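You operate a simulated robot arm through the tools that you are given. There is no shell and no other tool. Be economical: measure what you need, move in short steps, check, and stop when the job is done.

Carry out the task below with a simulated robot arm. There is one attempt and no reset: what you move stays moved.

JOB
Put things in order on the breakfast bar. At the end: the beige shortbread from the breakfast bar stands where the orange peach tea bag stood; the cream rose is on the blue coaster; the orange peach tea bag stands where the green apple stood; the green apple is on the teal saucer; whatever was shut is shut again. Leave all else as you found it, and nothing knocked over.
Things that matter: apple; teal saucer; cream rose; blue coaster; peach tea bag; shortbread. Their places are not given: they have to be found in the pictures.

It is judged by the outcome, as a careful person would: the job done as asked, and still so three seconds after it is handed in. It fails if anything else is knocked over, pushed out of place, dropped, spilled or broken.

ROBOT AND FRAMES
A 6-joint arm with a two-finger parallel gripper, fixed in place. Base frame: the origin is at the foot of the arm, x ahead of it, y to its left, z up; the work surface is at about z = 0. Units: cm, rad, N and s.
With the tool pointing down near the work surface it reaches from about 18 to 46 cm from the base axis. Its first joint turns from -1.222 to 1.222 rad. Payload 1.9 kg.
The TCP is the grasp point between the finger pads, 2.3 cm short of the fingertips. In the tool frame z runs along the fingers and y along their closing line. The gripper opens to 9.4 cm. The fingers are 3.8 cm wide and 1 cm thick; the gripper's body (5.4 by 9.6 cm) begins 3.9 cm behind the TCP.
Orientation is that of the tool frame in the base frame, as a unit quaternion [x, y, z, w]. With the fingers straight down and closing along the base's y, the tool's x points along the base's -x, its y along +y and its z along -z.

CONTROLS
- The arm moves only by the tool jog_arm. Its argument "plan" is a list of rows, each a list of 3 entries, a list of its own where there are three numbers: the turn, a rotation vector about the tool's x, y, z in units of 45 degrees (1.0 is 45 degrees), then the shift along the tool's x, y, z in units of 100 mm (1.0 is 100 mm), then the opening, from 0 (shut) to 1 (fully open). In form: [[[wx, wy, wz], [dx, dy, dz], grip], ...]. A call has 1 to 8 rows; each row is the pose to reach, as a shift and turn from the pose commanded when the call began, along the tool's axes at that moment. A call with a number of a shift or a turn outside -1 to 1 is refused whole. A row lasts 0.2 s, in which the tool goes at most 5 cm and 0.15 rad; a call with a longer step from one row to the next is refused whole, and so is a gripper value outside its range. Where a pose cannot be reached the arm comes as near as it can. A force on the tool above 40 N (or 10 N above the force at the start of the call, whichever is more), or a blocked arm, ends the call early, and 0.2 s more pass. Each finger travels about 10.8 cm/s and halts on what it meets, pressing with about 29 N; the grip force reading is that of the motor and also rises with nothing between the fingers. The clock runs only during rows and for 0.2 s after the last one: add rows that repeat a pose to give the fingers time. The reply holds the time, the measured pose of the TCP, the force on the tool along the base axes, the opening and the grip force, in the units named above and with some noise.
- Cameras (640 x 400 px; columns grow to the right, rows downward): "scene" is fixed at [6.65, 32.53, 42.14]; the picture's right is [-0.69, -0.72, 0.00], its down [-0.41, 0.39, -0.82] and it looks along [0.59, -0.57, -0.57] (base axes); focal length 214 px, centre (320, 200). "wrist" rides on the gripper at [-3.9, 0, -4.4] in the tool frame; the picture's right is [0.00, -1.00, 0.00], its down [0.97, 0.00, -0.24] and it looks along [0.24, 0.00, 0.97] (tool axes); focal length 218 px, centre (320, 200).
- grab_frame(camera): a new picture of that camera. It takes no simulated time.
- pixel_to_xyz(camera, pixels): for up to 12 pixels [column, row] of the newest picture of that camera ("zoom" is the newest enlarged one), the place [x, y, z] in the base frame of the surface seen there, good to about 0.3 cm, but the place of the scene camera against the robot may be out by one fixed shift of up to 1.2 cm in any direction. It takes no simulated time.
- enlarge(camera, box): a new picture of the part [left, top, right, bottom] of that camera's present view, enlarged. It takes no simulated time.
- finish_job(): hands the job in; it is judged then, once.

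Keep the steps short. Do not move on a guess: measure, check each grasp and each placing, and mend mistakes. In all there are 80 turns and 46 pictures (those below and enlarged ones count). Leave the gripper open and the arm clear of the work at the hand-in unless told otherwise, and finish with a single line.

The tools are called after "Request:" by a JSON object that holds its "method" and its "body". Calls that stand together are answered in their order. jog_arm: Moves the arm, as the interface text tells. Its arguments: {"type":"object","properties":{"plan":{"type":"array","items":{"type":"array"}}},"required":["plan"]} The other tools are called the same way: grab_frame (camera) takes a picture; pixel_to_xyz (camera, pixels) gives the place of the surface under pixels of a picture; enlarge (camera, box) takes an enlarged picture of a part of a camera's view; finish_job () hands the job in.

At the start:

```text
time_s: 0.0
ee_pos: [32.0, -6.2, 34.43]
ee_rot: [0.001, 1.0, 0.001, 0.0]
ft_force: [0.5, -0.1, -0.1]
finger_gap: 9.43
finger_force: 0.0
```

scene: 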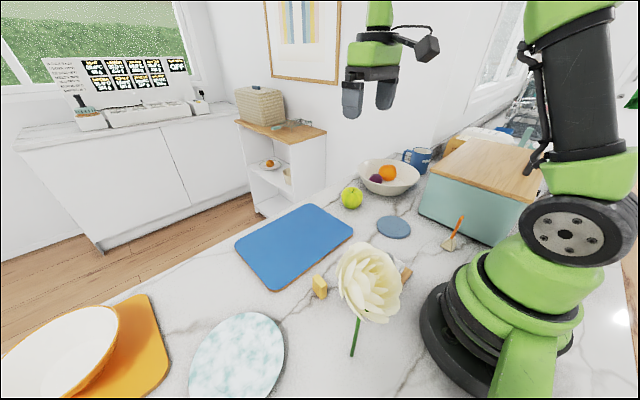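
wrist: 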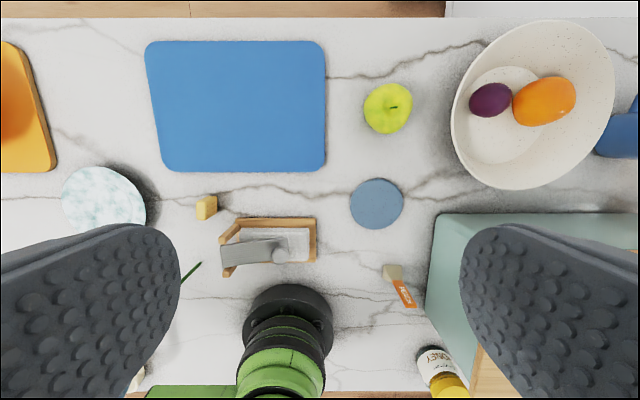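

I see the bar from both cameras. First I'll enlarge the areas with the small objects so I can identify them.

Request:
{"method": "enlarge", "body": {"camera": "scene", "box": [180, 180, 500, 380]}}

Request:
{"method": "enlarge", "body": {"camera": "wrist", "box": [40, 160, 460, 400]}}

Request:
{"method": "pixel_to_xyz", "body": {"camera": "wrist", "pixels": [[207, 207], [388, 107], [376, 203], [393, 272], [404, 294], [103, 197], [185, 275], [265, 222], [490, 150], [437, 280], [138, 380], [308, 240]]}}

Request:
{"method": "pixel_to_xyz", "body": {"camera": "scene", "pixels": [[319, 287], [351, 198], [393, 227], [370, 280], [355, 345], [450, 243], [460, 222], [237, 360], [405, 273], [347, 262], [375, 310], [395, 285]]}}

```text
2.00 times, centred on (340, 280) of scene
```

zoom: 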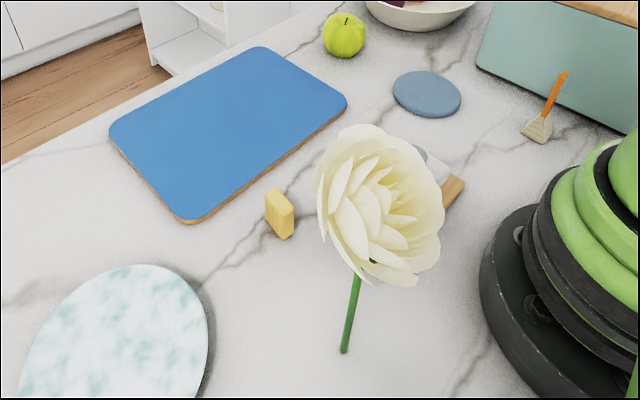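

```text
1.52 times, centred on (250, 280) of wrist
```

zoom: 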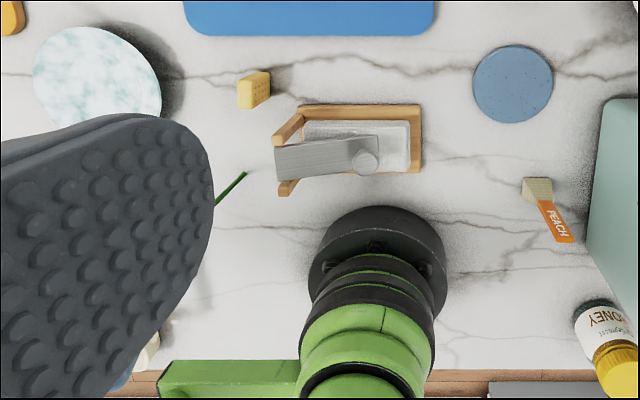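

```text
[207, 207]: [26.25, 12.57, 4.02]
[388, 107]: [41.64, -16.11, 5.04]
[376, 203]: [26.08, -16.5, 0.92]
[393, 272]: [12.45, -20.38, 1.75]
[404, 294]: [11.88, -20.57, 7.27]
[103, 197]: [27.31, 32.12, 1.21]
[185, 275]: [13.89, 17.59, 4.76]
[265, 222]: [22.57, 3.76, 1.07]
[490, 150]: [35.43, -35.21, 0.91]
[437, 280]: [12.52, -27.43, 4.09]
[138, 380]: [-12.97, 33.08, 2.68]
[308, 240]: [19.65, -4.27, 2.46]
```

```text
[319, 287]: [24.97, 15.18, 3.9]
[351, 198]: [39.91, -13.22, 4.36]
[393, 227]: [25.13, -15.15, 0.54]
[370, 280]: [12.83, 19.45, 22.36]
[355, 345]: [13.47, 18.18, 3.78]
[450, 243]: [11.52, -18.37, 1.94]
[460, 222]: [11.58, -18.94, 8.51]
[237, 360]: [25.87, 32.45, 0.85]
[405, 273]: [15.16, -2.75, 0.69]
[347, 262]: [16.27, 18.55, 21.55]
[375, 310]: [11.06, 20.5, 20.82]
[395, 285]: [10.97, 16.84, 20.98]
```

The tea bag with its upright tag is at wrist (393,272), about (12.4, -20.4). The shortbread is at (207,207), the apple at (388,108), the coaster at (376,203) and the saucer at (103,197). The rose stands upright at about (13.5, 17.5). I'll do the apple first. From its pixel ray the centre is about (41.5, -16.5), so I'll move over it.

Request:
{"method": "jog_arm", "body": {"plan": [[[0, 0, 0], [-0.24, -0.25, 0.25], 1], [[0, 0, 0], [-0.48, -0.5, 0.5], 1], [[0, 0, 0], [-0.72, -0.75, 0.75], 1], [[0, 0, 0], [-0.95, -1.0, 1.0], 1], [[0, 0, 0], [-0.95, -1.0, 1.0], 1]]}}

Request:
{"method": "grab_frame", "body": {"camera": "wrist"}}

```text
time_s: 1.2
ee_pos: [41.12, -15.93, 24.71]
ee_rot: [0.001, 1.0, -0.001, 0.0]
ft_force: [0.6, 0.4, -0.2]
finger_gap: 9.38
finger_force: 0.1
```

```text
41 pictures are left
```

wrist: 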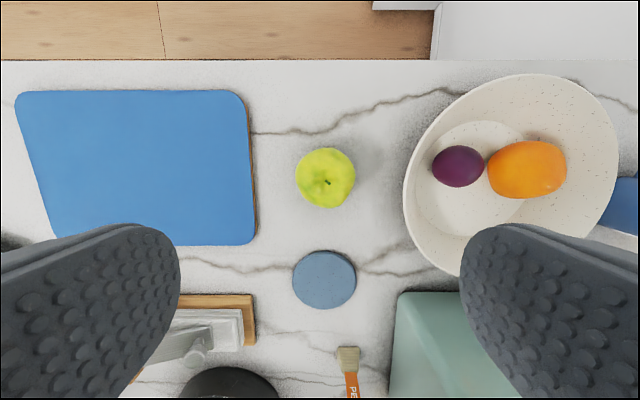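

The apple centre at (325,178) works out to about (41.3, -16.5), with a diameter of about 7. I'll descend over it, correcting slightly.

Request:
{"method": "jog_arm", "body": {"plan": [[[0, 0, 0], [0.01, -0.03, 0.3], 1], [[0, 0, 0], [0.01, -0.03, 0.65], 1], [[0, 0, 0], [0.01, -0.03, 1.0], 1], [[0, 0, 0], [0.01, -0.03, 1.0], 1]]}}

Request:
{"method": "grab_frame", "body": {"camera": "wrist"}}

```text
time_s: 2.2
ee_pos: [41.19, -16.49, 14.39]
ee_rot: [0.002, 1.0, 0.0, 0.001]
ft_force: [-0.1, -0.3, 0.7]
finger_gap: 9.39
finger_force: 0.0
```

```text
40 pictures are left
```

wrist: 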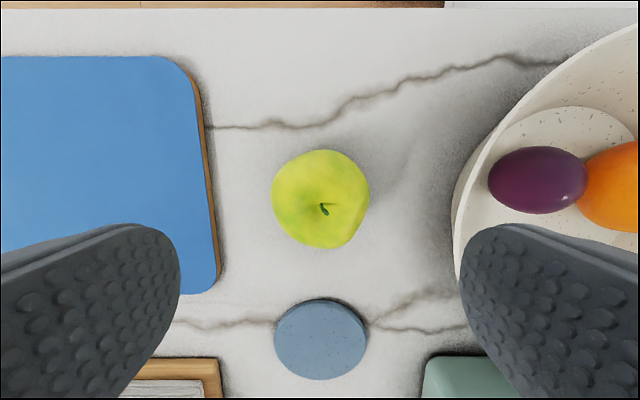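

The apple is centred under the gripper at (320,199). I'll descend 10 cm more.

Request:
{"method": "jog_arm", "body": {"plan": [[[0, 0, 0], [0, 0, 0.3], 1], [[0, 0, 0], [0, 0, 0.6], 1], [[0, 0, 0], [0, 0, 0.85], 1], [[0, 0, 0], [0, 0, 1.0], 1], [[0, 0, 0], [0, 0, 1.0], 1]]}}

```text
time_s: 3.4
ee_pos: [41.53, -16.33, 4.43]
ee_rot: [0.001, 1.0, 0.001, 0.0]
ft_force: [-0.9, 0.3, 0.4]
finger_gap: 9.42
finger_force: 0.0
```

Now down 1.2 cm more and close.

Request:
{"method": "jog_arm", "body": {"plan": [[[0, 0, 0], [0, 0, 0.12], 1], [[0, 0, 0], [0, 0, 0.12], 0.8], [[0, 0, 0], [0, 0, 0.12], 0.6], [[0, 0, 0], [0, 0, 0.12], 0.3], [[0, 0, 0], [0, 0, 0.12], 0.3]]}}

```text
time_s: 4.6
ee_pos: [41.52, -16.46, 3.41]
ee_rot: [0.001, 1.0, 0.001, 0.001]
ft_force: [1.5, -0.6, 0.1]
finger_gap: 6.97
finger_force: 28.5
```

The apple is held (gap 6.97). Before carrying it to the far saucer I want to know how low the forearm hangs at this reach, because the tall rose stands between the base and the saucer. I'll take a scene picture.

Request:
{"method": "grab_frame", "body": {"camera": "scene"}}

```text
39 pictures are left
```

scene: 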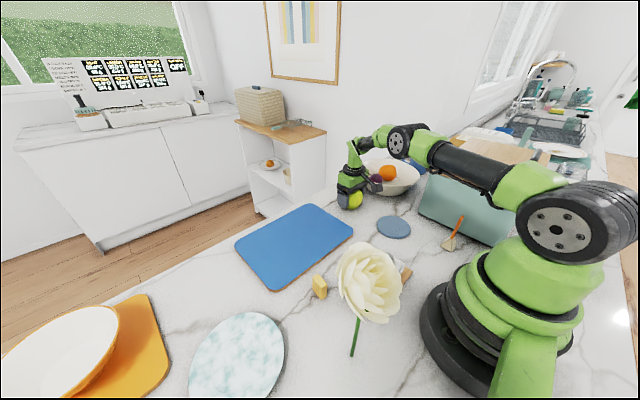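

The arm is nearly straight here. I'll measure the height of its links along the reach.

Request:
{"method": "pixel_to_xyz", "body": {"camera": "scene", "pixels": [[500, 185], [475, 178], [445, 163], [420, 150], [400, 140], [372, 145], [560, 235], [530, 195], [470, 165], [352, 172], [385, 265], [375, 245]]}}

```text
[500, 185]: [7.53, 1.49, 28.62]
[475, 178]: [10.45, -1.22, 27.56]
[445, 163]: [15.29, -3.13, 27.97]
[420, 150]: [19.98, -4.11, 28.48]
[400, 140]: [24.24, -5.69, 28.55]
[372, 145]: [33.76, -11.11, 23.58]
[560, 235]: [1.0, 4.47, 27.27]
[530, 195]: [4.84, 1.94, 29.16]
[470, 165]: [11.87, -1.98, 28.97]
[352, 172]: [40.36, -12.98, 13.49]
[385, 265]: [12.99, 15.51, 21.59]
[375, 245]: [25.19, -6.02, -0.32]
```

The link underside runs at about 25 cm and the rose top is at about 23 cm, which is too tight. I'll park the apple on clear bar at about (27.5, -3.5), between the blue board and the wooden slicer, and take it to the saucer after the rose has moved. Lift and carry it.

Request:
{"method": "jog_arm", "body": {"plan": [[[0, 0, 0], [0, 0, -0.4], 0.3], [[0, 0, 0], [0, 0, -0.8], 0.3], [[0, 0, 0], [0.25, 0.25, -0.8], 0.3], [[0, 0, 0], [0.5, 0.5, -0.8], 0.3], [[0, 0, 0], [0.75, 0.75, -0.8], 0.3], [[0, 0, 0], [1.0, 1.0, -0.8], 0.3], [[0, 0, 0], [1.0, 1.0, -0.8], 0.3]]}}

Request:
{"method": "jog_arm", "body": {"plan": [[[0, 0, 0], [0.2, 0.15, 0], 0.3], [[0, 0, 0], [0.39, 0.3, 0], 0.3], [[0, 0, 0], [0.39, 0.3, 0], 0.3]]}}

Request:
{"method": "grab_frame", "body": {"camera": "wrist"}}

```text
time_s: 6.2
ee_pos: [31.45, -6.3, 11.49]
ee_rot: [0.001, 1.0, 0.0, 0.001]
ft_force: [0.1, 0.2, 0.1]
finger_gap: 2.86
finger_force: 0.1
```

```text
time_s: 7.0
ee_pos: [27.5, -3.26, 11.3]
ee_rot: [0.001, 1.0, 0.001, 0.0]
ft_force: [0.6, -0.2, 0.1]
finger_gap: 2.81
finger_force: 0.2
```

```text
38 pictures are left
```

wrist: 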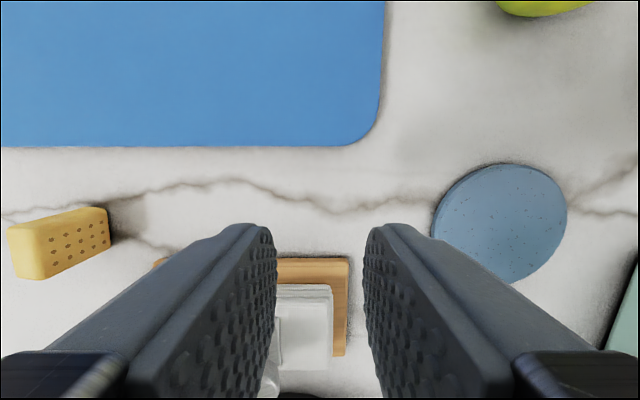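

The gap has dropped to 2.8, so the apple slipped out and is still on the bar near wrist (545,5). I'll look for where it is.

Request:
{"method": "grab_frame", "body": {"camera": "scene"}}

Request:
{"method": "pixel_to_xyz", "body": {"camera": "scene", "pixels": [[351, 198]]}}

```text
37 pictures are left
```

scene: 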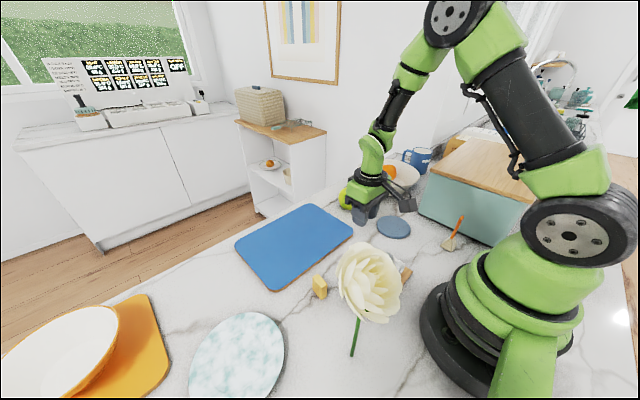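

```text
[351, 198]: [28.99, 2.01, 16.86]
```

The apple still seems to be near its old spot. I'll open and go back over it at a safe height to look.

Request:
{"method": "jog_arm", "body": {"plan": [[[0, 0, 0], [-0.25, -0.25, -0.2], 0.5], [[0, 0, 0], [-0.5, -0.5, -0.4], 0.8], [[0, 0, 0], [-0.75, -0.75, -0.4], 1], [[0, 0, 0], [-1.0, -1.0, -0.4], 1], [[0, 0, 0], [-1.0, -1.0, -0.4], 1]]}}

Request:
{"method": "grab_frame", "body": {"camera": "wrist"}}

```text
time_s: 8.2
ee_pos: [37.68, -13.56, 15.56]
ee_rot: [0.001, 1.0, 0.0, -0.002]
ft_force: [0.3, -0.5, -0.1]
finger_gap: 9.4
finger_force: 0.2
```

```text
36 pictures are left
```

wrist: 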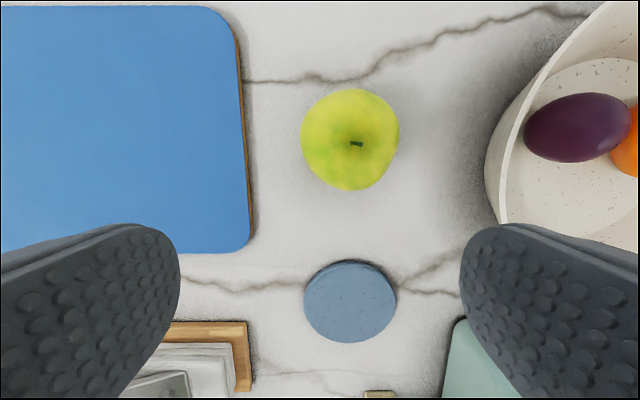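

The apple is now at about (41.8, -15.75) after shifting slightly, still upright. Its original spot is recorded as (41.3, -16.5). I'll re-centre, go lower this time, grip fully and lift slowly.

Request:
{"method": "jog_arm", "body": {"plan": [[[0, 0, 0], [-0.22, -0.12, 0.1], 1], [[0, 0, 0], [-0.43, -0.23, 0.3], 1], [[0, 0, 0], [-0.43, -0.23, 0.3], 1]]}}

Request:
{"method": "grab_frame", "body": {"camera": "wrist"}}

```text
time_s: 9.0
ee_pos: [42.0, -15.7, 12.53]
ee_rot: [-0.001, 1.0, 0.0, 0.0]
ft_force: [-1.1, 0.5, -0.4]
finger_gap: 9.4
finger_force: 0.0
```

```text
35 pictures are left
```

wrist: 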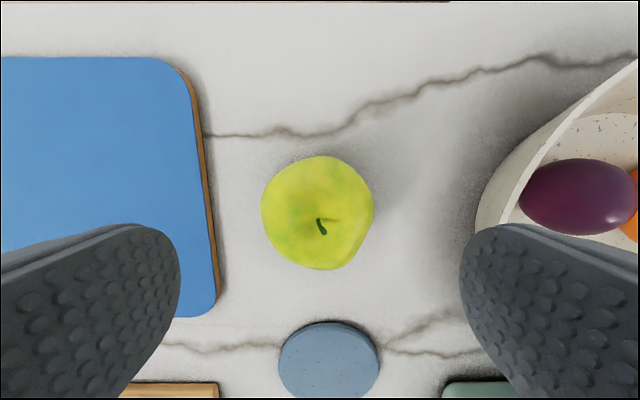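

Centred to within 0.2 cm. I'll descend to z ≈ 2.8.

Request:
{"method": "jog_arm", "body": {"plan": [[[0, 0, 0], [0.02, 0.01, 0.3], 1], [[0, 0, 0], [0.02, 0.01, 0.6], 1], [[0, 0, 0], [0.02, 0.01, 0.8], 1], [[0, 0, 0], [0.02, 0.01, 0.94], 1], [[0, 0, 0], [0.02, 0.01, 0.94], 0.7], [[0, 0, 0], [0.02, 0.01, 0.94], 0.3], [[0, 0, 0], [0.02, 0.01, 0.94], 0.0], [[0, 0, 0], [0.02, 0.01, 0.94], 0.0]]}}

Request:
{"method": "jog_arm", "body": {"plan": [[[0, 0, 0], [0, 0, -0.05], 0.0], [[0, 0, 0], [0, 0, -0.12], 0.0], [[0, 0, 0], [0, 0, -0.2], 0.0], [[0, 0, 0], [0, 0, -0.3], 0.0], [[0, 0, 0], [0, 0, -0.3], 0.0]]}}

Request:
{"method": "grab_frame", "body": {"camera": "wrist"}}

```text
time_s: 10.8
ee_pos: [41.66, -15.7, 2.98]
ee_rot: [0.001, 1.0, 0.0, 0.001]
ft_force: [0.6, 0.4, 0.2]
finger_gap: 6.96
finger_force: 28.6
```

```text
time_s: 12.0
ee_pos: [41.77, -15.7, 5.99]
ee_rot: [0.0, 1.0, -0.001, 0.0]
ft_force: [0.1, 0.1, -2.0]
finger_gap: 6.96
finger_force: 30.0
```

```text
34 pictures are left
```

wrist: 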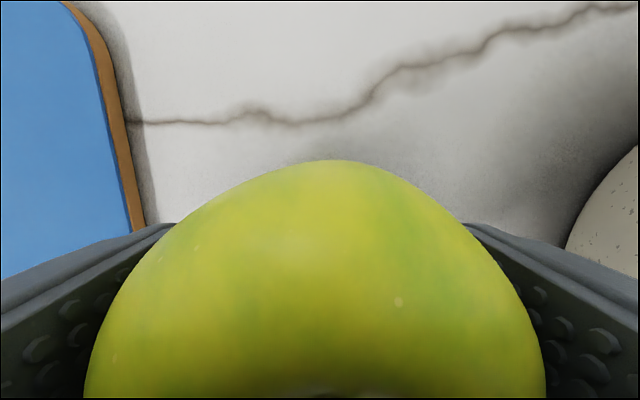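

Held now, with a weight of about 2 N. I'll carry it gently toward the parking spot.

Request:
{"method": "jog_arm", "body": {"plan": [[[0, 0, 0], [0.0, 0.0, -0.12], 0.0], [[0, 0, 0], [0.06, 0.05, -0.27], 0.0], [[0, 0, 0], [0.2, 0.18, -0.4], 0.0], [[0, 0, 0], [0.38, 0.34, -0.4], 0.0], [[0, 0, 0], [0.58, 0.52, -0.4], 0.0], [[0, 0, 0], [0.76, 0.67, -0.4], 0.0], [[0, 0, 0], [0.85, 0.75, -0.4], 0.0], [[0, 0, 0], [0.85, 0.75, -0.4], 0.0]]}}

Request:
{"method": "jog_arm", "body": {"plan": [[[0, 0, 0], [0.06, 0.05, 0], 0.0], [[0, 0, 0], [0.2, 0.18, 0], 0.0], [[0, 0, 0], [0.38, 0.33, 0], 0.0], [[0, 0, 0], [0.5, 0.43, 0], 0.0], [[0, 0, 0], [0.55, 0.47, 0], 0.0], [[0, 0, 0], [0.55, 0.47, 0], 0.0]]}}

Request:
{"method": "grab_frame", "body": {"camera": "wrist"}}

```text
time_s: 13.8
ee_pos: [33.03, -8.2, 9.82]
ee_rot: [0.002, 1.0, -0.001, 0.0]
ft_force: [-0.2, 0.8, -1.0]
finger_gap: 6.96
finger_force: 29.2
```

```text
time_s: 15.2
ee_pos: [27.67, -3.5, 9.97]
ee_rot: [0.001, 1.0, 0.001, 0.0]
ft_force: [-0.4, -0.7, -1.2]
finger_gap: 6.98
finger_force: 28.8
```

```text
33 pictures are left
```

wrist: 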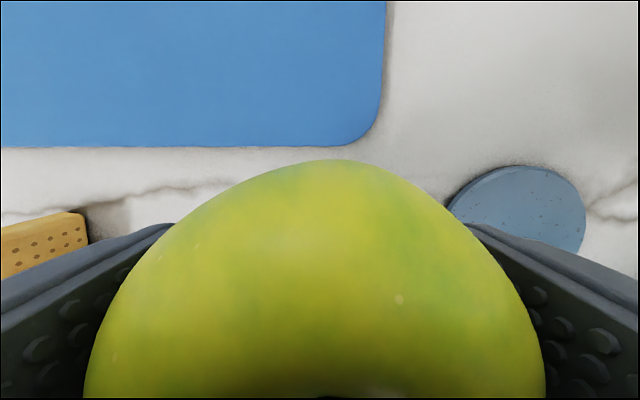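

Clear spot below. I'll lower to the same height it was gripped at, release, and rise.

Request:
{"method": "jog_arm", "body": {"plan": [[[0, 0, 0], [0, 0, 0.2], 0.0], [[0, 0, 0], [0, 0, 0.4], 0.0], [[0, 0, 0], [0, 0, 0.58], 0.0], [[0, 0, 0], [0, 0, 0.66], 0.0], [[0, 0, 0], [0, 0, 0.7], 0.0], [[0, 0, 0], [0, 0, 0.7], 0.0], [[0, 0, 0], [0, 0, 0.7], 0.8], [[0, 0, 0], [0, 0, 0.7], 1]]}}

Request:
{"method": "jog_arm", "body": {"plan": [[[0, 0, 0], [0, 0, -0.2], 1], [[0, 0, 0], [0, 0, -0.5], 1], [[0, 0, 0], [0, 0, -0.95], 1], [[0, 0, 0], [0.2, -0.2, -1.0], 1], [[0, 0, 0], [0.4, -0.5, -1.0], 1], [[0, 0, 0], [0.7, -0.8, -1.0], 1], [[0, 0, 0], [0.9, -1.0, -1.0], 1], [[0, 0, 0], [0.9, -1.0, -1.0], 1]]}}

Request:
{"method": "grab_frame", "body": {"camera": "wrist"}}

```text
time_s: 17.0
ee_pos: [27.63, -3.41, 2.98]
ee_rot: [0.001, 1.0, 0.0, 0.0]
ft_force: [-0.3, 0.1, 0.0]
finger_gap: 9.41
finger_force: 0.1
```

```text
time_s: 18.8
ee_pos: [18.72, -13.73, 12.93]
ee_rot: [0.001, 1.0, 0.0, -0.001]
ft_force: [-0.6, 0.9, -0.8]
finger_gap: 9.41
finger_force: 0.0
```

```text
32 pictures are left
```

wrist: 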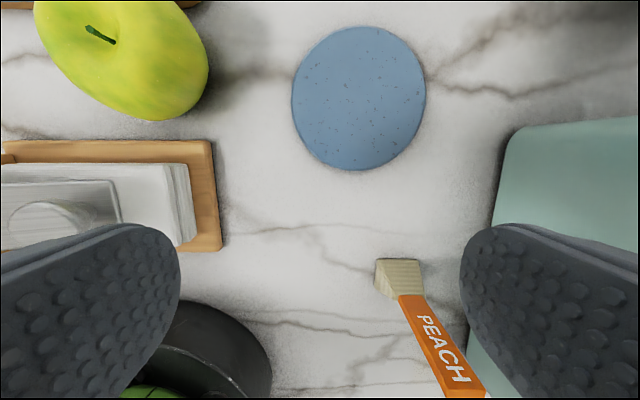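

The apple is parked. The tea bag has a small block base at (398,275) and an orange tag rising from it. I'll measure both and the bin next to it.

Request:
{"method": "pixel_to_xyz", "body": {"camera": "wrist", "pixels": [[378, 262], [418, 261], [420, 288], [378, 292], [400, 300], [428, 298], [445, 394], [480, 392], [435, 340], [400, 275], [500, 215], [520, 140]]}}

Request:
{"method": "enlarge", "body": {"camera": "scene", "box": [400, 190, 520, 270]}}

```text
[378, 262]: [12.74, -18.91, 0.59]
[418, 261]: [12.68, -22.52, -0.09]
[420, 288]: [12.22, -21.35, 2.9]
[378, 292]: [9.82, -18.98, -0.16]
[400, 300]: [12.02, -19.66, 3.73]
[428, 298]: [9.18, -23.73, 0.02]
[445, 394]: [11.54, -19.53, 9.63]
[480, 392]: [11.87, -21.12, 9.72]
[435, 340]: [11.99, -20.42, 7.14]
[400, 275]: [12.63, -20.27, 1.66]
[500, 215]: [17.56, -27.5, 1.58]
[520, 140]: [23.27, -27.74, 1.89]
```

```text
5.00 times, centred on (460, 230) of scene
```

zoom: 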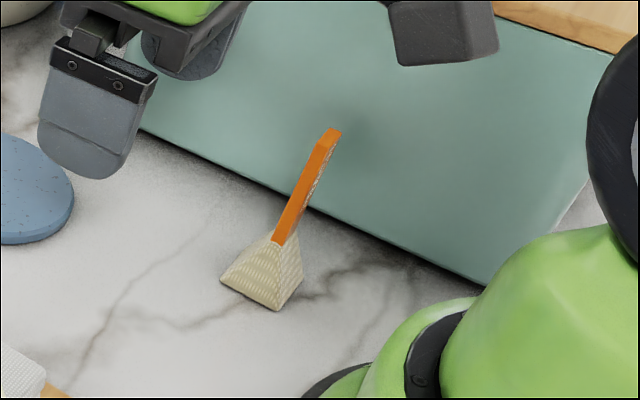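

The tag is a thin upright plate at x≈12, y -19.6…-21.2, up to z≈10. I'll pinch its edges from above with the gripper partly open. First I'll check the bin's height and near wall.

Request:
{"method": "pixel_to_xyz", "body": {"camera": "scene", "pixels": [[435, 172], [460, 180], [500, 192], [425, 195], [440, 215], [480, 225], [495, 170], [520, 200]]}}

Request:
{"method": "jog_arm", "body": {"plan": [[[0, 0, 0], [0, 0, -0.2], 0.6], [[0, 0, 0], [0.1, -0.1, -0.3], 0.4], [[0, 0, 0], [0.3, -0.3, -0.3], 0.4], [[0, 0, 0], [0.5, -0.5, -0.3], 0.4], [[0, 0, 0], [0.65, -0.67, -0.3], 0.4], [[0, 0, 0], [0.65, -0.67, -0.3], 0.4]]}}

Request:
{"method": "grab_frame", "body": {"camera": "wrist"}}

```text
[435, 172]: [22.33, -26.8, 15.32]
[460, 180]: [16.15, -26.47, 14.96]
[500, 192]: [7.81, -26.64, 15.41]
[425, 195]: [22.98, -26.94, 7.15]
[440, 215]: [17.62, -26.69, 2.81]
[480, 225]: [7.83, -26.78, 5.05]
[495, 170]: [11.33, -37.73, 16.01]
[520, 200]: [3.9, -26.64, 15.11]
```

```text
time_s: 20.2
ee_pos: [12.09, -20.21, 16.06]
ee_rot: [0.0, 1.0, 0.0, 0.0]
ft_force: [-0.7, 0.3, 0.6]
finger_gap: 3.74
finger_force: 0.0
```

```text
30 pictures are left
```

wrist: 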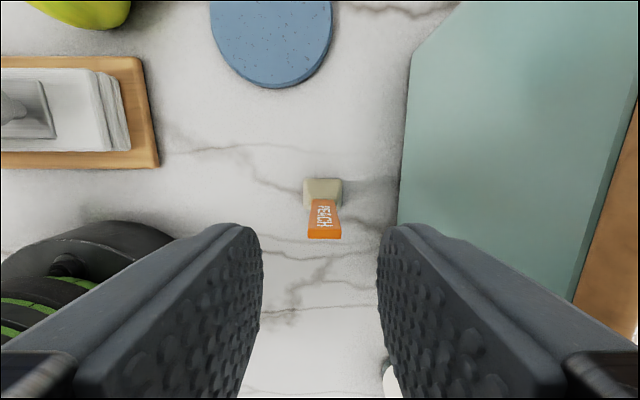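

The tag's top edge at (325,237) is at about (11.6, -20.45) and sits between the fingers; the bin wall leaves about 2 cm. I'll descend to z ≈ 7.6 and pinch.

Request:
{"method": "jog_arm", "body": {"plan": [[[0, 0, 0], [0.03, -0.02, 0.2], 0.4], [[0, 0, 0], [0.03, -0.02, 0.45], 0.4], [[0, 0, 0], [0.03, -0.02, 0.7], 0.4], [[0, 0, 0], [0.03, -0.02, 0.82], 0.4], [[0, 0, 0], [0.03, -0.02, 0.82], 0.25], [[0, 0, 0], [0.03, -0.02, 0.82], 0.1], [[0, 0, 0], [0.03, -0.02, 0.82], 0.0], [[0, 0, 0], [0.03, -0.02, 0.82], 0.0]]}}

Request:
{"method": "grab_frame", "body": {"camera": "wrist"}}

```text
time_s: 22.0
ee_pos: [11.95, -20.3, 7.8]
ee_rot: [0.001, 1.0, 0.0, 0.0]
ft_force: [0.1, 0.9, -0.4]
finger_gap: 1.7
finger_force: 28.6
```

```text
29 pictures are left
```

wrist: 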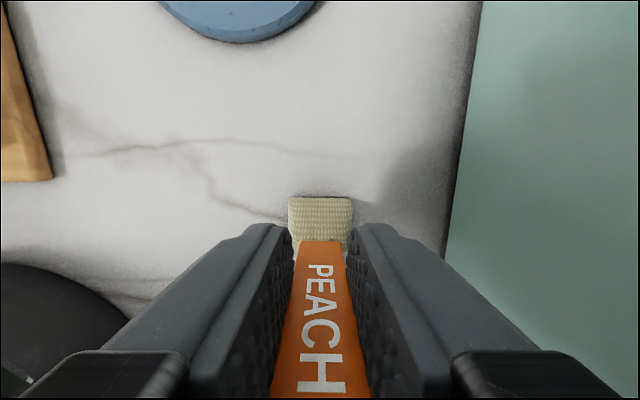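

Gap 1.7, so the tag is pinched. The bag stands at about (11.75, -20.45), which I'll remember as the shortbread's target. I'll lift slowly and start carrying it toward x = 41.3, y = -16.5.

Request:
{"method": "jog_arm", "body": {"plan": [[[0, 0, 0], [0, 0, -0.05], 0.0], [[0, 0, 0], [0, 0, -0.15], 0.0], [[0, 0, 0], [0, 0.0, -0.3], 0.0], [[0, 0, 0], [-0.1, 0.05, -0.45], 0.0], [[0, 0, 0], [-0.28, 0.15, -0.5], 0.0], [[0, 0, 0], [-0.48, 0.25, -0.5], 0.0], [[0, 0, 0], [-0.65, 0.35, -0.5], 0.0], [[0, 0, 0], [-0.75, 0.393, -0.5], 0.0]]}}

Request:
{"method": "grab_frame", "body": {"camera": "wrist"}}

```text
time_s: 23.8
ee_pos: [19.08, -16.45, 12.95]
ee_rot: [0.0, 1.0, 0.0, 0.0]
ft_force: [0.4, 0.0, 0.0]
finger_gap: 1.7
finger_force: 29.1
```

```text
28 pictures are left
```

wrist: 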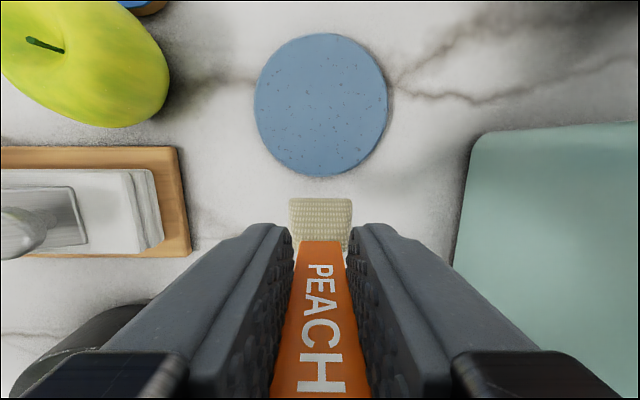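

Held, and unchanged in the fingers. The coaster centre computes to (25.95, -16.55). I'll carry on in x.

Request:
{"method": "jog_arm", "body": {"plan": [[[0, 0, 0], [-0.1, 0, 0], 0.0], [[0, 0, 0], [-0.35, 0, 0], 0.0], [[0, 0, 0], [-0.65, 0, 0], 0.0], [[0, 0, 0], [-0.9, 0, 0], 0.0], [[0, 0, 0], [-1.0, 0, 0], 0.0]]}}

Request:
{"method": "jog_arm", "body": {"plan": [[[0, 0, 0], [-0.1, 0, 0], 0.0], [[0, 0, 0], [-0.35, 0, 0], 0.0], [[0, 0, 0], [-0.65, 0, 0], 0.0], [[0, 0, 0], [-0.9, 0, 0], 0.0], [[0, 0, 0], [-1.0, 0, 0], 0.0]]}}

Request:
{"method": "jog_arm", "body": {"plan": [[[0, 0, 0], [-0.1, 0, 0], 0.0], [[0, 0, 0], [-0.205, 0, 0.05], 0.0], [[0, 0, 0], [-0.205, 0, 0.2], 0.0], [[0, 0, 0], [-0.205, 0, 0.35], 0.0], [[0, 0, 0], [-0.205, 0, 0.45], 0.0], [[0, 0, 0], [-0.205, 0, 0.48], 0.0], [[0, 0, 0], [-0.205, 0, 0.48], 0.0]]}}

Request:
{"method": "grab_frame", "body": {"camera": "wrist"}}

```text
time_s: 25.0
ee_pos: [29.23, -16.48, 12.76]
ee_rot: [0.0, 1.0, 0.0, 0.0]
ft_force: [-0.4, 1.2, -0.1]
finger_gap: 1.69
finger_force: 28.9
```

```text
time_s: 26.2
ee_pos: [39.5, -16.42, 12.78]
ee_rot: [0.0, 1.0, 0.0, 0.0]
ft_force: [0.7, -0.1, 0.1]
finger_gap: 1.67
finger_force: 28.9
```

```text
time_s: 27.8
ee_pos: [41.34, -16.63, 8.01]
ee_rot: [0.001, 1.0, 0.0, 0.0]
ft_force: [-0.1, 0.0, 0.1]
finger_gap: 1.68
finger_force: 29.2
```

```text
27 pictures are left
```

wrist: 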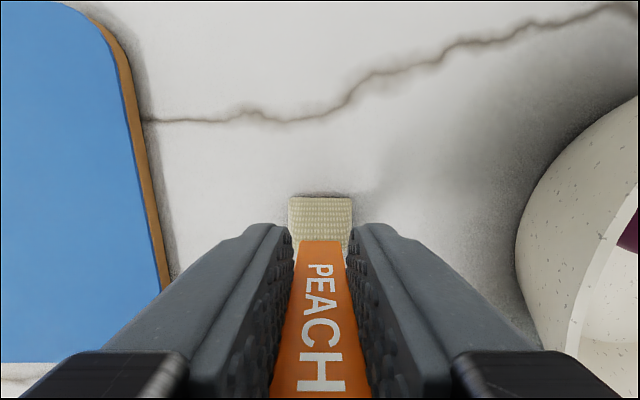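

Almost down. I'll lower the last 0.2 cm, open slightly, wait, then rise straight up.

Request:
{"method": "jog_arm", "body": {"plan": [[[0, 0, 0], [0, 0, 0.01], 0.0], [[0, 0, 0], [0, 0, 0.02], 0.0], [[0, 0, 0], [0, 0, 0.02], 0.22], [[0, 0, 0], [0, 0, 0.02], 0.4], [[0, 0, 0], [0, 0, -0.15], 0.4], [[0, 0, 0], [0, 0, -0.4], 0.4], [[0, 0, 0], [0, 0, -0.8], 0.4], [[0, 0, 0], [0, 0, -0.8], 0.4]]}}

Request:
{"method": "grab_frame", "body": {"camera": "wrist"}}

```text
time_s: 29.6
ee_pos: [41.42, -16.71, 16.08]
ee_rot: [0.0, 1.0, 0.0, 0.001]
ft_force: [-0.2, 0.2, 0.3]
finger_gap: 3.77
finger_force: 0.1
```

```text
26 pictures are left
```

wrist: 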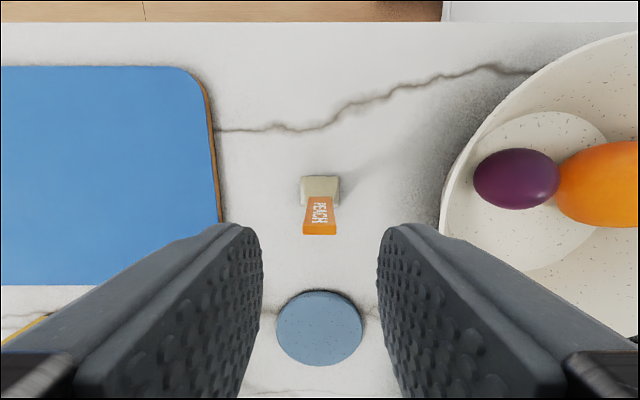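

The tea bag stands where the apple was. Next is the shortbread, so I'll move toward (26, 12.6) at height.

Request:
{"method": "jog_arm", "body": {"plan": [[[0, 0, 0], [0.1, 0.25, 0], 0.5], [[0, 0, 0], [0.25, 0.6, 0], 0.8], [[0, 0, 0], [0.5, 1.0, 0], 0.8]]}}

Request:
{"method": "jog_arm", "body": {"plan": [[[0, 0, 0], [0.2, 0.35, 0], 0.8], [[0, 0, 0], [0.35, 0.7, 0], 0.8], [[0, 0, 0], [0.55, 1.0, 0], 0.8]]}}

Request:
{"method": "jog_arm", "body": {"plan": [[[0, 0, 0], [0.2, 0.35, 0], 0.8], [[0, 0, 0], [0.35, 0.6, 0], 0.8], [[0, 0, 0], [0.48, 0.85, 0], 0.8], [[0, 0, 0], [0.48, 0.85, 0], 0.8]]}}

Request:
{"method": "grab_frame", "body": {"camera": "wrist"}}

```text
time_s: 30.4
ee_pos: [36.27, -6.59, 15.86]
ee_rot: [0.001, 1.0, 0.0, 0.001]
ft_force: [-1.1, -0.4, 1.1]
finger_gap: 7.52
finger_force: 0.0
```

```text
time_s: 31.2
ee_pos: [30.73, 3.34, 16.13]
ee_rot: [0.0, 1.0, 0.0, 0.0]
ft_force: [0.1, 0.4, 0.2]
finger_gap: 7.5
finger_force: 0.0
```

```text
time_s: 32.2
ee_pos: [26.17, 12.22, 16.19]
ee_rot: [0.0, 1.0, 0.0, 0.001]
ft_force: [-1.1, 0.2, -0.1]
finger_gap: 7.52
finger_force: 0.0
```

```text
25 pictures are left
```

wrist: 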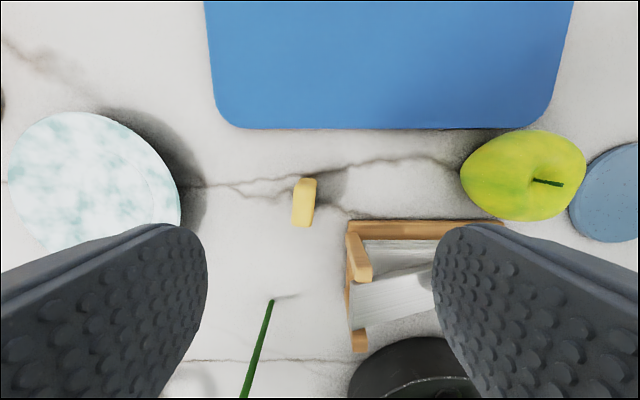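

The shortbread is at about (304,203), thin across y and longer along x. I'll enlarge it and measure.

Request:
{"method": "enlarge", "body": {"camera": "wrist", "box": [256, 160, 352, 220]}}

Request:
{"method": "pixel_to_xyz", "body": {"camera": "wrist", "pixels": [[308, 180], [314, 182], [311, 190], [307, 224], [298, 182], [295, 222], [303, 215], [314, 205], [300, 200], [303, 227]]}}

```text
6.67 times, centred on (304, 190) of wrist
```

zoom: 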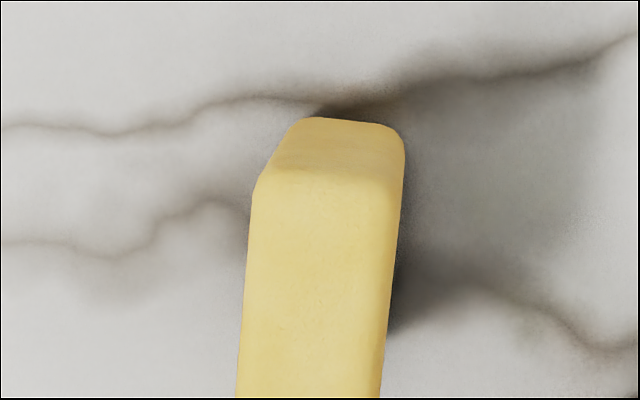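

```text
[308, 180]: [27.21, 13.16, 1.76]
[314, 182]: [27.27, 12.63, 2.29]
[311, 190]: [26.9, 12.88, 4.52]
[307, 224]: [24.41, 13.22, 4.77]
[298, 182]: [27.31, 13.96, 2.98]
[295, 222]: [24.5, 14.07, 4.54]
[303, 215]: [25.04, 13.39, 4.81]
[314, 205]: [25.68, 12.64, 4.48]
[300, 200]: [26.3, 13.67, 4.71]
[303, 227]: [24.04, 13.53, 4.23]
```

Shortbread: top at z≈4.6, 3.2 long in x, about 1.7 thick in y, centre about (25.6, 13.25). With a modest opening the fingers clear the slicer. I'll descend 9 cm and check.

Request:
{"method": "jog_arm", "body": {"plan": [[[0, 0, 0], [0.04, 0.12, 0], 0.45], [[0, 0, 0], [0.04, 0.12, 0.3], 0.45], [[0, 0, 0], [0.04, 0.12, 0.6], 0.45], [[0, 0, 0], [0.04, 0.12, 0.85], 0.45], [[0, 0, 0], [0.04, 0.12, 0.85], 0.45]]}}

Request:
{"method": "grab_frame", "body": {"camera": "wrist"}}

```text
time_s: 33.4
ee_pos: [25.9, 13.33, 7.3]
ee_rot: [0.0, 1.0, -0.001, 0.0]
ft_force: [0.5, 0.4, 0.1]
finger_gap: 4.24
finger_force: 0.0
```

```text
23 pictures are left
```

wrist: 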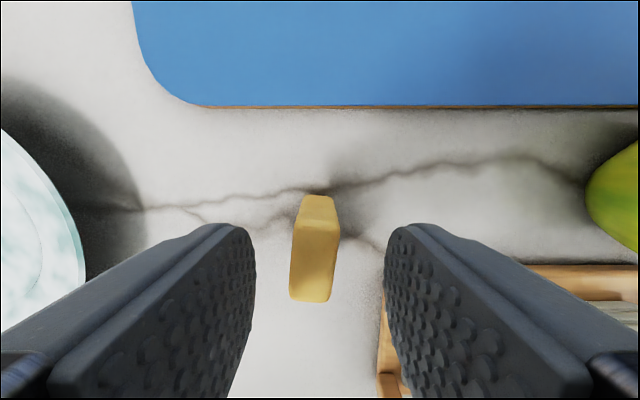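

Centred between the fingers. I'll go down to z ≈ 3 and close.

Request:
{"method": "jog_arm", "body": {"plan": [[[0, 0, 0], [0, 0.01, 0.2], 0.45], [[0, 0, 0], [0, 0.01, 0.41], 0.45], [[0, 0, 0], [0, 0.01, 0.41], 0.45], [[0, 0, 0], [0, 0.01, 0.41], 0.3], [[0, 0, 0], [0, 0.01, 0.41], 0.2], [[0, 0, 0], [0, 0.01, 0.41], 0.1], [[0, 0, 0], [0, 0.01, 0.41], 0.0], [[0, 0, 0], [0, 0.01, 0.41], 0.0]]}}

Request:
{"method": "jog_arm", "body": {"plan": [[[0, 0, 0], [0, 0, -0.05], 0.0], [[0, 0, 0], [0, 0, -0.15], 0.0], [[0, 0, 0], [0, 0, -0.35], 0.0], [[0, 0, 0], [0, 0, -0.6], 0.0], [[0, 0, 0], [0, 0, -0.85], 0.0], [[0, 0, 0], [0, 0, -0.98], 0.0], [[0, 0, 0], [0, 0, -1.0], 0.0]]}}

Request:
{"method": "grab_frame", "body": {"camera": "wrist"}}

```text
time_s: 35.2
ee_pos: [25.7, 12.98, 3.32]
ee_rot: [0.001, 1.0, 0.0, 0.001]
ft_force: [-0.3, -0.7, -0.4]
finger_gap: 1.6
finger_force: 29.4
```

```text
time_s: 36.8
ee_pos: [25.68, 13.33, 13.48]
ee_rot: [0.001, 1.0, 0.0, 0.001]
ft_force: [0.5, 0.4, -0.7]
finger_gap: 1.61
finger_force: 29.5
```

```text
22 pictures are left
```

wrist: 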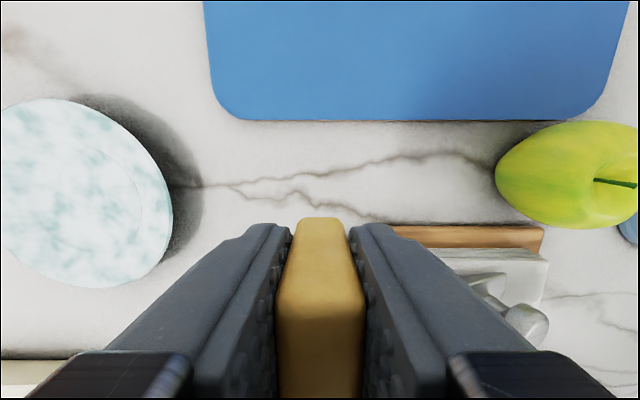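

Held (gap 1.6). I'll carry it round the base to the tea bag's old spot.

Request:
{"method": "jog_arm", "body": {"plan": [[[0, 0, 0], [0, -0.1, 0], 0.0], [[0, 0, 0], [0, -0.35, 0], 0.0], [[0, 0, 0], [0, -0.68, 0], 0.0], [[0, 0, 0], [0, -1.0, 0], 0.0]]}}

Request:
{"method": "jog_arm", "body": {"plan": [[[0, 0, 0], [0, -0.32, 0], 0.0], [[0, 0, 0], [0, -0.65, 0], 0.0], [[0, 0, 0], [0, -0.9, 0], 0.0], [[0, 0, 0], [0, -1.0, 0], 0.0]]}}

Request:
{"method": "jog_arm", "body": {"plan": [[[0, 0, 0], [0.1, -0.1, 0], 0.0], [[0, 0, 0], [0.3, -0.3, 0], 0.0], [[0, 0, 0], [0.5, -0.5, 0], 0.0], [[0, 0, 0], [0.69, -0.69, 0], 0.0]]}}

Request:
{"method": "jog_arm", "body": {"plan": [[[0, 0, 0], [0.2, -0.2, 0], 0.0], [[0, 0, 0], [0.4, -0.4, 0], 0.0], [[0, 0, 0], [0.6, -0.6, 0.1], 0.0], [[0, 0, 0], [0.695, -0.685, 0.3], 0.0], [[0, 0, 0], [0.695, -0.685, 0.5], 0.0], [[0, 0, 0], [0.695, -0.685, 0.6], 0.0], [[0, 0, 0], [0.695, -0.685, 0.6], 0.0]]}}

Request:
{"method": "grab_frame", "body": {"camera": "wrist"}}

```text
time_s: 37.8
ee_pos: [26.07, 3.43, 13.3]
ee_rot: [0.0, 1.0, 0.0, 0.001]
ft_force: [-0.6, 1.3, -1.0]
finger_gap: 1.59
finger_force: 28.7
```

```text
time_s: 38.8
ee_pos: [25.77, -6.7, 13.48]
ee_rot: [0.001, 1.0, 0.001, 0.0]
ft_force: [0.2, 0.9, 0.3]
finger_gap: 1.6
finger_force: 29.3
```

```text
time_s: 39.8
ee_pos: [19.05, -13.7, 13.57]
ee_rot: [0.001, 1.0, 0.0, -0.001]
ft_force: [0.5, -0.2, -1.0]
finger_gap: 1.61
finger_force: 29.0
```

```text
time_s: 41.4
ee_pos: [11.66, -20.37, 7.19]
ee_rot: [0.001, 1.0, 0.0, 0.0]
ft_force: [0.2, 0.2, 0.2]
finger_gap: 1.59
finger_force: 29.4
```

```text
21 pictures are left
```

wrist: 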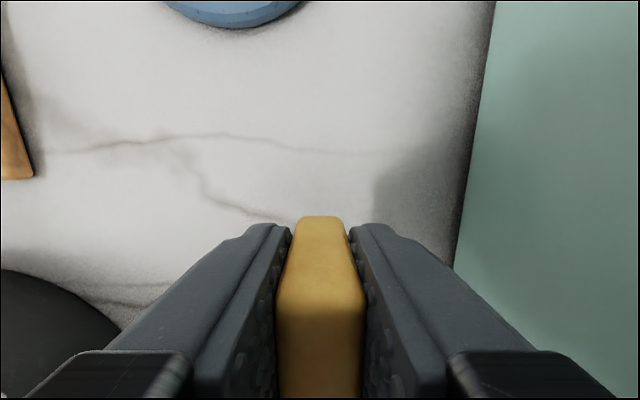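

Over the spot with clear bar below. I'll lower 4 cm to the grasp height, release, and rise.

Request:
{"method": "jog_arm", "body": {"plan": [[[0, 0, 0], [0, 0, 0.2], 0.0], [[0, 0, 0], [0, 0, 0.33], 0.0], [[0, 0, 0], [0, 0, 0.39], 0.0], [[0, 0, 0], [0, 0, 0.4], 0.0], [[0, 0, 0], [0, 0, 0.4], 0.0], [[0, 0, 0], [0, 0, 0.4], 0.2], [[0, 0, 0], [0, 0, 0.4], 0.4], [[0, 0, 0], [0, 0, 0.4], 0.4]]}}

Request:
{"method": "jog_arm", "body": {"plan": [[[0, 0, 0], [0, 0, -0.15], 0.4], [[0, 0, 0], [0, 0, -0.5], 0.4], [[0, 0, 0], [0, 0, -0.98], 0.4], [[0, 0, 0], [0, 0, -1.0], 0.4]]}}

Request:
{"method": "grab_frame", "body": {"camera": "wrist"}}

```text
time_s: 43.2
ee_pos: [11.86, -20.34, 3.33]
ee_rot: [0.001, 1.0, 0.0, 0.0]
ft_force: [-0.1, 0.2, 0.2]
finger_gap: 3.76
finger_force: 0.1
```

```text
time_s: 44.2
ee_pos: [11.97, -20.31, 13.32]
ee_rot: [0.0, 1.0, 0.0, 0.0]
ft_force: [-0.4, 0.5, -0.1]
finger_gap: 3.74
finger_force: 0.2
```

```text
20 pictures are left
```

wrist: 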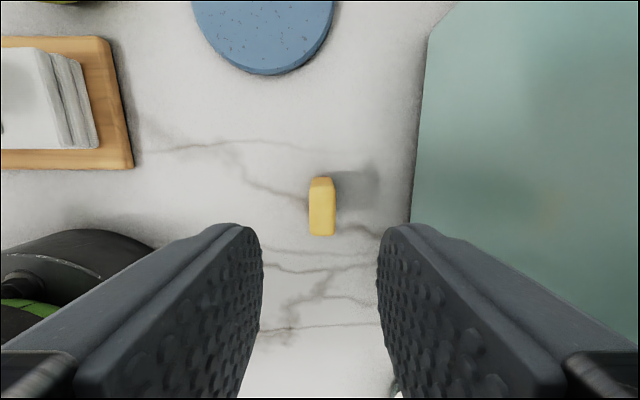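

The shortbread stands in place. Now the rose: the stem foot is at about (14, 17) and the head spans z≈17–23 above it. I'll rise and travel high round the base to look down on it.

Request:
{"method": "jog_arm", "body": {"plan": [[[0, 0, 0], [-0.1, 0.05, -0.3], 0.6], [[0, 0, 0], [-0.35, 0.15, -0.6], 0.8], [[0, 0, 0], [-0.65, 0.3, -0.85], 1], [[0, 0, 0], [-1.0, 0.5, -1.0], 1]]}}

Request:
{"method": "jog_arm", "body": {"plan": [[[0, 0, 0], [0, 0.3, -0.3], 1], [[0, 0, 0], [0, 0.65, -0.6], 1], [[0, 0, 0], [0, 1.0, -0.9], 1]]}}

Request:
{"method": "jog_arm", "body": {"plan": [[[0, 0, 0], [0, 0.35, -0.1], 1], [[0, 0, 0], [0, 0.7, -0.1], 1], [[0, 0, 0], [0, 1.0, -0.1], 1]]}}

Request:
{"method": "jog_arm", "body": {"plan": [[[0, 0, 0], [0.1, 0.35, 0], 1], [[0, 0, 0], [0.35, 0.7, 0], 1], [[0, 0, 0], [0.55, 1.0, 0], 1], [[0, 0, 0], [0.55, 1.0, 0], 1]]}}

Request:
{"method": "grab_frame", "body": {"camera": "wrist"}}

```text
time_s: 45.2
ee_pos: [21.85, -15.35, 23.27]
ee_rot: [0.001, 1.0, 0.0, 0.0]
ft_force: [-0.4, 0.1, 0.1]
finger_gap: 9.4
finger_force: 0.0
```

```text
time_s: 46.0
ee_pos: [21.8, -5.49, 32.65]
ee_rot: [0.0, 1.0, 0.0, 0.001]
ft_force: [-0.4, -0.5, -0.3]
finger_gap: 9.39
finger_force: 0.1
```

```text
time_s: 46.8
ee_pos: [21.83, 4.6, 33.28]
ee_rot: [0.001, 1.0, -0.001, 0.0]
ft_force: [-0.4, -0.4, 0.6]
finger_gap: 9.4
finger_force: 0.0
```

```text
time_s: 47.8
ee_pos: [16.2, 14.54, 33.45]
ee_rot: [0.001, 1.0, 0.0, 0.0]
ft_force: [0.2, -0.1, 0.6]
finger_gap: 9.41
finger_force: 0.1
```

```text
19 pictures are left
```

wrist: 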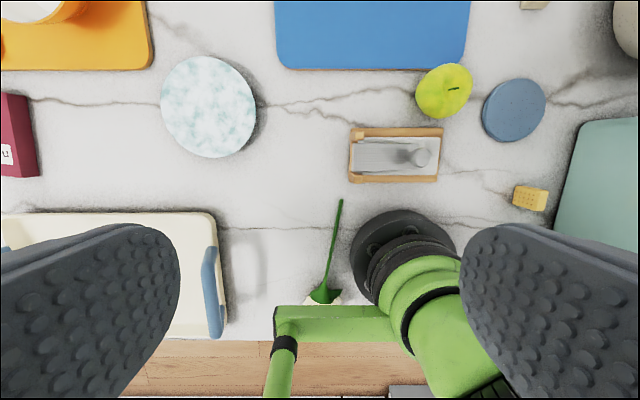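

The rose looks different here: the stem is at (340,200)–(322,300) and the head is hidden by a green arm link. I need a scene view before moving again.

Request:
{"method": "grab_frame", "body": {"camera": "scene"}}

Request:
{"method": "pixel_to_xyz", "body": {"camera": "wrist", "pixels": [[340, 202], [333, 245], [325, 290], [312, 299], [338, 300], [330, 320], [290, 320]]}}

```text
18 pictures are left
```

scene: 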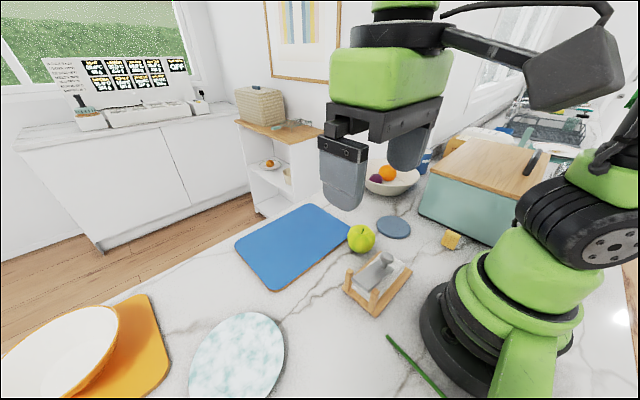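

```text
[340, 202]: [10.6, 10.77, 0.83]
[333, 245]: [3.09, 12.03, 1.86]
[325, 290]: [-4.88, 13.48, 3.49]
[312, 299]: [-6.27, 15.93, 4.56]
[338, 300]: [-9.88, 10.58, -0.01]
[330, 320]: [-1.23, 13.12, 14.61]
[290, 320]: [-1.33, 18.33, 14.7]
```

The rose has been knocked over. It lies with its foot at about (10.6, 10.8) and its head toward (-9, 14). The likely culprit is a box on a bracket sticking out of my wrist, seen at scene (575,70). I need that box's geometry and a good look at the rose before mending this.

Request:
{"method": "pixel_to_xyz", "body": {"camera": "scene", "pixels": [[530, 90], [570, 75], [610, 60], [590, 30], [480, 42], [445, 30], [390, 80], [342, 180], [405, 150], [388, 338], [420, 370], [440, 392]]}}

Request:
{"method": "enlarge", "body": {"camera": "wrist", "box": [220, 180, 460, 340]}}

```text
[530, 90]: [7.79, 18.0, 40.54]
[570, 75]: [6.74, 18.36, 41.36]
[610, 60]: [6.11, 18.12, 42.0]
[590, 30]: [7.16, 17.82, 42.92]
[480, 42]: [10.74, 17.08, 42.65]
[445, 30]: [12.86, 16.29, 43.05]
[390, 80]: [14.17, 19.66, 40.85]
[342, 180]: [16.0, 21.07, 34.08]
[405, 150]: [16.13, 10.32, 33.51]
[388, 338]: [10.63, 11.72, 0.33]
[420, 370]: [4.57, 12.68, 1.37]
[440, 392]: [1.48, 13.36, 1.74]
```

```text
2.50 times, centred on (340, 260) of wrist
```

zoom: 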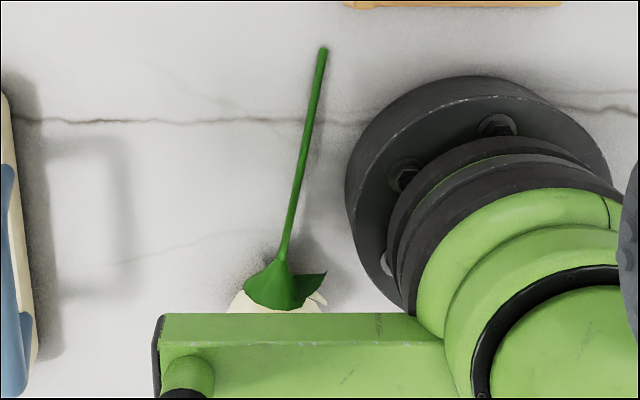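

The bracket box sits about 6.5–11 cm on the tool's +x side and 7–10 cm above the TCP. It touched the rose head during the shortbread approach, so I'll account for it from now on. To recover, I'll pull the rose out by its foot with the tool tilted slightly inward, then regrasp and stand it up. First I'll descend part way with a 15° tilt.

Request:
{"method": "jog_arm", "body": {"plan": [[[0, 0.17, 0], [0.0, -0.1, 0.25], 0.5], [[0, 0.333, 0], [0.05, -0.25, 0.55], 0.5], [[0, 0.333, 0], [0.15, -0.355, 0.85], 0.5], [[0, 0.333, 0], [0.25, -0.355, 1.0], 0.5], [[0, 0.333, 0], [0.25, -0.355, 1.0], 0.5]]}}

```text
time_s: 49.0
ee_pos: [13.72, 11.18, 23.48]
ee_rot: [0.001, 0.991, 0.0, -0.131]
ft_force: [-0.2, 0.6, 0.3]
finger_gap: 4.69
finger_force: 0.1
```

The tilt is right and the arm follows. I'll descend another 9.5 cm and look.

Request:
{"method": "jog_arm", "body": {"plan": [[[0, 0, 0], [-0.04, 0, 0.3], 0.5], [[0, 0, 0], [-0.08, -0.01, 0.62], 0.5], [[0, 0, 0], [-0.125, -0.01, 0.95], 0.5], [[0, 0, 0], [-0.125, -0.01, 0.95], 0.5]]}}

Request:
{"method": "grab_frame", "body": {"camera": "wrist"}}

Request:
{"method": "grab_frame", "body": {"camera": "scene"}}

```text
time_s: 50.0
ee_pos: [12.61, 10.88, 14.0]
ee_rot: [0.0, 0.991, 0.0, -0.131]
ft_force: [0.3, 0.2, 0.5]
finger_gap: 4.66
finger_force: 0.0
```

```text
16 pictures are left
```

wrist: 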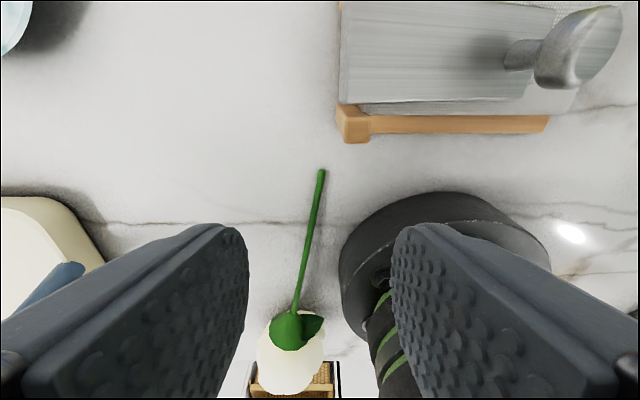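

```text
15 pictures are left
```

scene: 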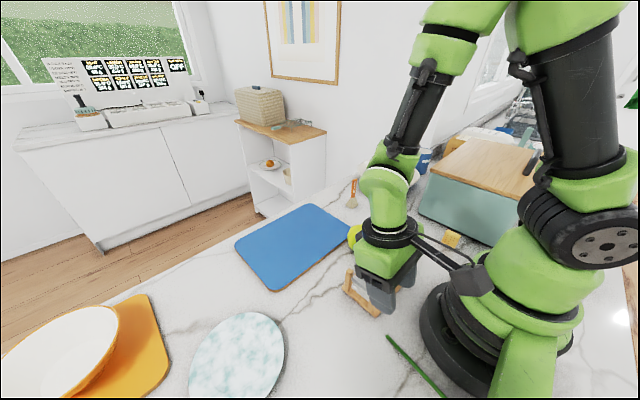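

Now I can see the whole rose: foot (321,172), calyx (295,325), head (290,355). I'll measure those points and the bracket box near the base.

Request:
{"method": "pixel_to_xyz", "body": {"camera": "wrist", "pixels": [[321, 172], [316, 200], [308, 240], [300, 285], [297, 320], [290, 355], [262, 355], [322, 355], [345, 140]]}}

Request:
{"method": "pixel_to_xyz", "body": {"camera": "scene", "pixels": [[460, 285], [480, 290], [490, 280], [470, 270], [440, 250], [505, 270], [495, 300], [520, 330], [388, 338]]}}

```text
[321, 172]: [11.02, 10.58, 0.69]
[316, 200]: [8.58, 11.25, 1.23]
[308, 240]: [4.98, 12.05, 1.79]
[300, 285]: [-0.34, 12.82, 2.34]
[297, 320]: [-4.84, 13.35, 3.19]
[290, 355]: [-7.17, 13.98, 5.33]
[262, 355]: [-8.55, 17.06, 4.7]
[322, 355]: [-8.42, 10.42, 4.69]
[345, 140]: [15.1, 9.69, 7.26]
```

```text
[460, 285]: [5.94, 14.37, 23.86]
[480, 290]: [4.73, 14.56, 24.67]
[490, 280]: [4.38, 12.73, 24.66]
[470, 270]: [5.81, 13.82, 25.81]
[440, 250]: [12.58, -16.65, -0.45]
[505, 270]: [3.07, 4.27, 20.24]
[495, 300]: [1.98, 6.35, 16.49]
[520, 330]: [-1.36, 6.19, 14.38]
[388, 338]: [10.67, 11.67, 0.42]
```

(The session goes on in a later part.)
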